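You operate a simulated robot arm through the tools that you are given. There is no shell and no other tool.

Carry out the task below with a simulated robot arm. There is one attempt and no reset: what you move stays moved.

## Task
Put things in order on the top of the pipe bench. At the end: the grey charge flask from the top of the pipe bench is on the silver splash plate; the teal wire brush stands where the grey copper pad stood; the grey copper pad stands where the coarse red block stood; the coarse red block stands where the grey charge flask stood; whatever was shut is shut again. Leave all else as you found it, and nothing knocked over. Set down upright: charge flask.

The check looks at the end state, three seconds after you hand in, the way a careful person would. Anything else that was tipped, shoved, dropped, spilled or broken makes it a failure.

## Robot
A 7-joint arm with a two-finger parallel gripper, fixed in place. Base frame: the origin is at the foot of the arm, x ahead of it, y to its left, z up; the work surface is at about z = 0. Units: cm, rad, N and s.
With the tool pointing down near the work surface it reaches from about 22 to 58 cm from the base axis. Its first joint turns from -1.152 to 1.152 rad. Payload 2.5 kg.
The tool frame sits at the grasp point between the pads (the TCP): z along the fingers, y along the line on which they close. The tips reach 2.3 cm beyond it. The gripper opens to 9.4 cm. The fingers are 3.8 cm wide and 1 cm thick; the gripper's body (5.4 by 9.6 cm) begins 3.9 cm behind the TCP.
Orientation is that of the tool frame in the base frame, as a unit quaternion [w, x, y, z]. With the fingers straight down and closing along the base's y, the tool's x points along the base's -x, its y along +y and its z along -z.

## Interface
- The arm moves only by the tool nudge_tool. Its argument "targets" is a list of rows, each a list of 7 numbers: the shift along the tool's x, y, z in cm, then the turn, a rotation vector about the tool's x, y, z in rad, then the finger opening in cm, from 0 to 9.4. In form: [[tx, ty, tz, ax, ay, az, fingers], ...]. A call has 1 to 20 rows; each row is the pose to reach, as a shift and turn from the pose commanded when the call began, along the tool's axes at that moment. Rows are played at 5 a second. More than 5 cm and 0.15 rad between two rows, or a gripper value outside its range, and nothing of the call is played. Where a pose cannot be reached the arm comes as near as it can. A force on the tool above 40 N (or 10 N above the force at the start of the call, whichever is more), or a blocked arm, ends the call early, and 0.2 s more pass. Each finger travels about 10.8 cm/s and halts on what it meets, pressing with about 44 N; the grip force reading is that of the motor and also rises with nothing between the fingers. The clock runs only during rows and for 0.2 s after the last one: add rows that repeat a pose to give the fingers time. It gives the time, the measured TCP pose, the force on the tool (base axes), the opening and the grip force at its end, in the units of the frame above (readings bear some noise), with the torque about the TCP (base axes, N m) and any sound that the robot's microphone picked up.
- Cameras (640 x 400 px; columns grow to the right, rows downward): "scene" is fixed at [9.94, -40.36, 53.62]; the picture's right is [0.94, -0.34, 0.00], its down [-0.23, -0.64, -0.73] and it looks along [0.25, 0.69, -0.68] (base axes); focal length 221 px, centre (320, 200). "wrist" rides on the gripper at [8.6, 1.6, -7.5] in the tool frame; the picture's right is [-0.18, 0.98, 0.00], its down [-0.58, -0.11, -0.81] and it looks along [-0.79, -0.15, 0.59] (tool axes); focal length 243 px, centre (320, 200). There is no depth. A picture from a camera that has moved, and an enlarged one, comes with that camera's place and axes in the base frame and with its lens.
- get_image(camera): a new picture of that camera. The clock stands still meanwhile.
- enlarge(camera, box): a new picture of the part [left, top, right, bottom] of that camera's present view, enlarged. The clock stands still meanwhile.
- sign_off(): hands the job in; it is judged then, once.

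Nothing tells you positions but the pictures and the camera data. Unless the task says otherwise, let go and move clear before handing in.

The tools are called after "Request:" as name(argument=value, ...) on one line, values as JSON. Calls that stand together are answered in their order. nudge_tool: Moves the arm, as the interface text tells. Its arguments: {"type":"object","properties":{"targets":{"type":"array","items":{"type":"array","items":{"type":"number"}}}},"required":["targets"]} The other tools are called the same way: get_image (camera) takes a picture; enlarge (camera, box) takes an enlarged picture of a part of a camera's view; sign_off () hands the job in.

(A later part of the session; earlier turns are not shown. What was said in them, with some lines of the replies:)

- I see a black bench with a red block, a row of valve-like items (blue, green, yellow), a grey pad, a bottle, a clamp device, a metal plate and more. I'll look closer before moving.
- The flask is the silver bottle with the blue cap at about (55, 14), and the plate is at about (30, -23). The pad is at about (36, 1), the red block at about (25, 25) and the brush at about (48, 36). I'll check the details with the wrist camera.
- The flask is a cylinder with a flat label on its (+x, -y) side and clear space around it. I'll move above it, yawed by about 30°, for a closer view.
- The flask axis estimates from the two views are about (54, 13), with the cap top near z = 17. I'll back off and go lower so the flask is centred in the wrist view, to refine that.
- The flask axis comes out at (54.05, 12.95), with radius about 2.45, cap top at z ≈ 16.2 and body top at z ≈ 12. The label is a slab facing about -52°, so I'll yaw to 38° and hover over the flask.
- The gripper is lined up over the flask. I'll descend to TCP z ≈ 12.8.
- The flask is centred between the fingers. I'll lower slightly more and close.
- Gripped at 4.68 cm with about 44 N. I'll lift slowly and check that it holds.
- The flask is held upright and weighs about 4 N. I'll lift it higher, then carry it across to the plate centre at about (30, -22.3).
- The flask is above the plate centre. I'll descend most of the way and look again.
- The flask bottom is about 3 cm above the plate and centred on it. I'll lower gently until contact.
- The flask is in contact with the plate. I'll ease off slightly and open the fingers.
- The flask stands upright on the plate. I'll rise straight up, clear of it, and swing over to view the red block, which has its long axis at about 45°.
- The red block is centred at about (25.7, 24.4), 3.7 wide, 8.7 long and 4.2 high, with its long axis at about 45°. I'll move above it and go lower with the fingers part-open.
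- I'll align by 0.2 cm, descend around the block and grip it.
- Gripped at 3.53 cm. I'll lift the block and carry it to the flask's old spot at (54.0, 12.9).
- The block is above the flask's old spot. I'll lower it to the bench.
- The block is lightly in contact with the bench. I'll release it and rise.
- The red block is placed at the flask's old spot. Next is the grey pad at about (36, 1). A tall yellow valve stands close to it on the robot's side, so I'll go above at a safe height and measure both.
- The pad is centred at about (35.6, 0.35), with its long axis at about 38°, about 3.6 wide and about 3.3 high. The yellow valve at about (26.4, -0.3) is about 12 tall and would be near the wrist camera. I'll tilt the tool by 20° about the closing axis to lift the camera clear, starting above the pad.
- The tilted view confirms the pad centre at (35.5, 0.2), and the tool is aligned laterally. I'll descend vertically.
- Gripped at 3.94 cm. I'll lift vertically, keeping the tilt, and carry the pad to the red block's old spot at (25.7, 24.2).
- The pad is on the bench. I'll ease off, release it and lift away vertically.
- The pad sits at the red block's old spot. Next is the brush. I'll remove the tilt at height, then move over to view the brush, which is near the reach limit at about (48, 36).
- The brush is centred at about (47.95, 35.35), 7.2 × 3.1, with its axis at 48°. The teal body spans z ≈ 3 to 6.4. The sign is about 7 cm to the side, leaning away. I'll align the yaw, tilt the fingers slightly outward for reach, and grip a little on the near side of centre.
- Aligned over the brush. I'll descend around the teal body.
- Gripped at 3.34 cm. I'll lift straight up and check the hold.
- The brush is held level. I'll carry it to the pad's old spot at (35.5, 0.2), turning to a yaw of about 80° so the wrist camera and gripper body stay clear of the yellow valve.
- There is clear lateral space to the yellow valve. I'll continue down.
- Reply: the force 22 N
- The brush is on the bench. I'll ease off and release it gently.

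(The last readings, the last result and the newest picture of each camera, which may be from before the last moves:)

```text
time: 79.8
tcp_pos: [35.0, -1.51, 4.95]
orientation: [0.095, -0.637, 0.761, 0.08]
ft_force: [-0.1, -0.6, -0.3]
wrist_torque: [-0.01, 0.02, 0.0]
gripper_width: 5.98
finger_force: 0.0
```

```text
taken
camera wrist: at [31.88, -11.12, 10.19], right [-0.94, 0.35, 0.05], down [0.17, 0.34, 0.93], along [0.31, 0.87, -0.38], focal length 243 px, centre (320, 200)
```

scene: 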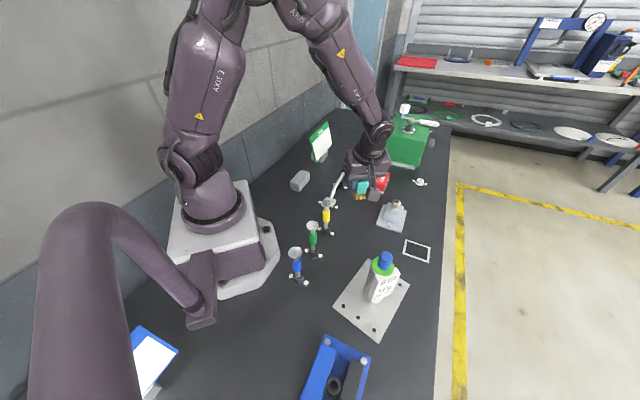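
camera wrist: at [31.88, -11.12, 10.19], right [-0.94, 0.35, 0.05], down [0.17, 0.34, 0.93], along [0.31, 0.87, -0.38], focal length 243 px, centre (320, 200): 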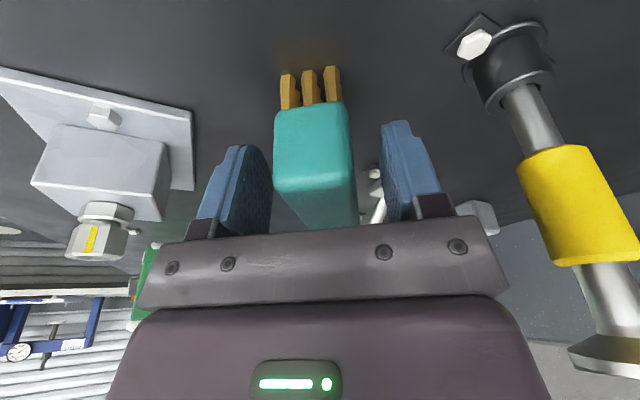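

The brush stands by itself. I'll rise straight up.

Request:
nudge_tool(targets=[[-0.12, 0, -0.48, 0, 0, 0, 6], [-0.5, 0, -1.94, 0, 0, 0, 6], [-1.11, 0, -4.36, 0, 0, 0, 6], [-1.86, 0, -7.27, 0, 0, 0, 6], [-2.6, 0, -10.17, 0, 0, 0, 6], [-3.34, 0, -13.08, 0, 0, 0, 6], [-4.2, 0, -16.47, 0, 0, 0, 6], [-4.2, 0, -16.47, 0, 0, 0, 6]])

Request:
get_image(camera="wrist")

Request:
get_image(camera="scene")

Request:
enlarge(camera="scene", box=[280, 140, 440, 260])

```text
time: 81.6
tcp_pos: [35.27, -1.63, 22.17]
orientation: [0.095, -0.637, 0.761, 0.079]
ft_force: [0.5, -0.2, -0.2]
wrist_torque: [0.03, -0.01, 0.01]
gripper_width: 5.97
finger_force: 0.0
```

```text
taken
camera wrist: at [32.02, -11.16, 27.34], right [-0.94, 0.35, 0.05], down [0.17, 0.34, 0.93], along [0.31, 0.87, -0.38], focal length 243 px, centre (320, 200)
```

wrist: 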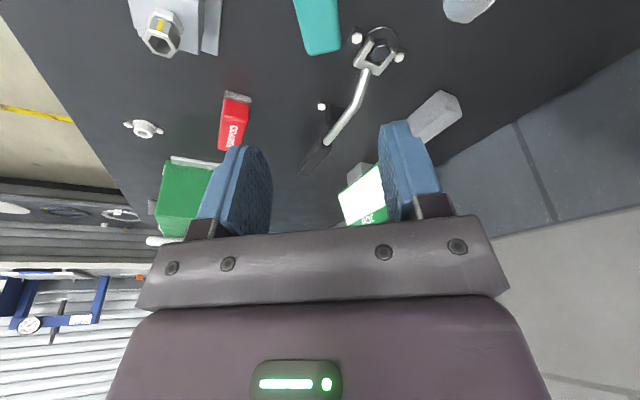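

```text
taken
```

scene: 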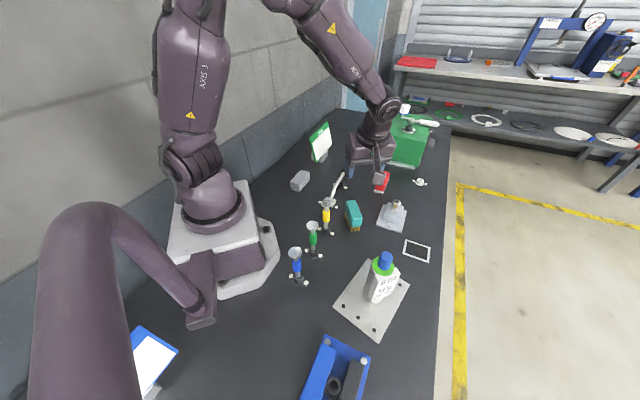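

```text
3.33 times, centred on (360, 200) of scene
camera zoom: at [9.94, -40.36, 53.62], right [0.94, -0.34, 0.0], down [-0.23, -0.64, -0.73], along [0.25, 0.69, -0.68], focal length 738 px, centre (187, 200)
```

zoom: 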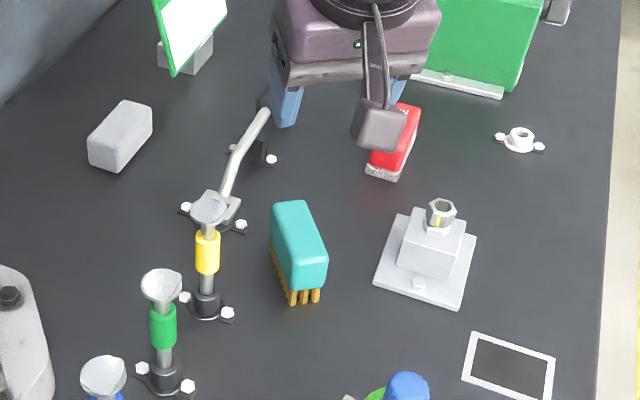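

All four items look to be in place. I'll move the arm up and clear, then do a final check of everything.

Request:
nudge_tool(targets=[[-0.5, 0, -1.9, 0, 0.05, 0, 6], [-1, 0, -3.9, 0, 0.12, 0, 6], [-1.5, 0, -5.8, 0, 0.19, 0, 6], [-2, 0, -7.75, 0, 0.25, 0, 6], [-2, 0, -7.75, 0, 0.25, 0, 6]])

Request:
enlarge(camera="scene", box=[260, 100, 460, 225])

Request:
enlarge(camera="scene", box=[260, 200, 460, 325])

Request:
get_image(camera="scene")

```text
time: 82.8
tcp_pos: [35.23, -1.56, 30.18]
orientation: [0.001, -0.642, 0.767, -0.001]
ft_force: [-1.0, 0.5, -0.1]
wrist_torque: [0.02, 0.0, -0.01]
gripper_width: 5.98
finger_force: 0.1
```

```text
3.20 times, centred on (360, 162) of scene
camera zoom: at [9.94, -40.36, 53.62], right [0.94, -0.34, 0.0], down [-0.23, -0.64, -0.73], along [0.25, 0.69, -0.68], focal length 708 px, centre (192, 320)
```

zoom: 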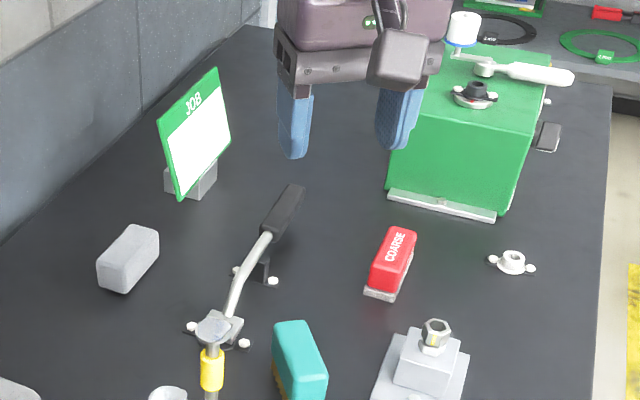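

```text
3.20 times, centred on (360, 262) of scene
camera zoom: at [9.94, -40.36, 53.62], right [0.94, -0.34, 0.0], down [-0.23, -0.64, -0.73], along [0.25, 0.69, -0.68], focal length 708 px, centre (192, 0)
```

zoom: 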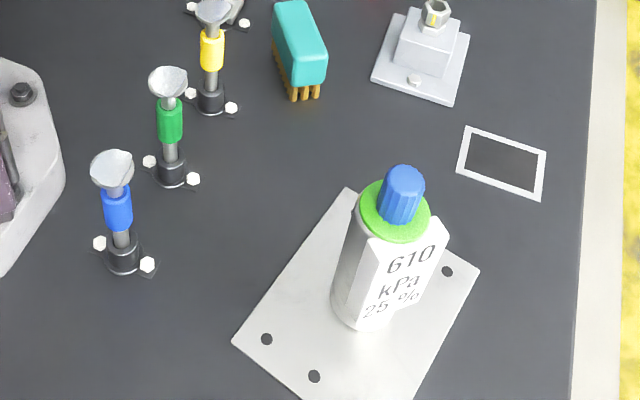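

```text
taken
```

scene: 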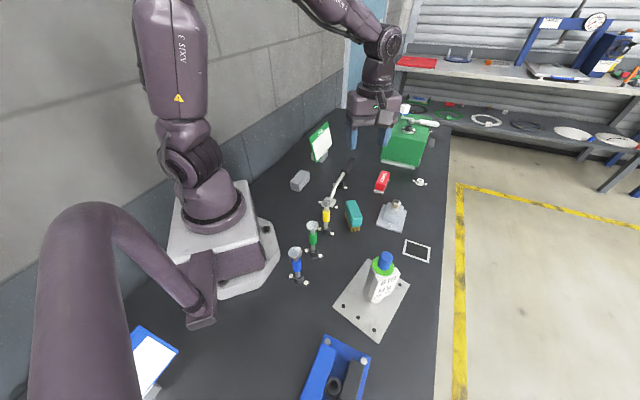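

The final view shows the flask upright on the plate, the brush at the pad's spot, the pad at the red block's spot and the red block at the flask's spot. Everything else matches the starting pictures, nothing had been opened, and the arm is clear, so I'm handing in.

Request:
sign_off()

```text
The job is handed in.
```

The job is handed in, and all four moves are done:
- **Charge flask:** it stands upright near the middle of the silver splash plate.
- **Wire brush:** it stands on its bristles where the copper pad was.
- **Copper pad:** it sits where the red block was.
- **Red block:** it sits where the flask was.

By my picture measurements, each piece is within about half a centimetre of its spot. The brush and the red block are turned differently from what stood there before, since the task fixed only where they should stand. I turned the brush so the gripper would clear the yellow valve.

In the last pictures of the main bench area, everything else matched the starting pictures. Nothing was tipped or pushed aside, and nothing had been opened, so nothing needed shutting. The arm was raised clear with the gripper empty.
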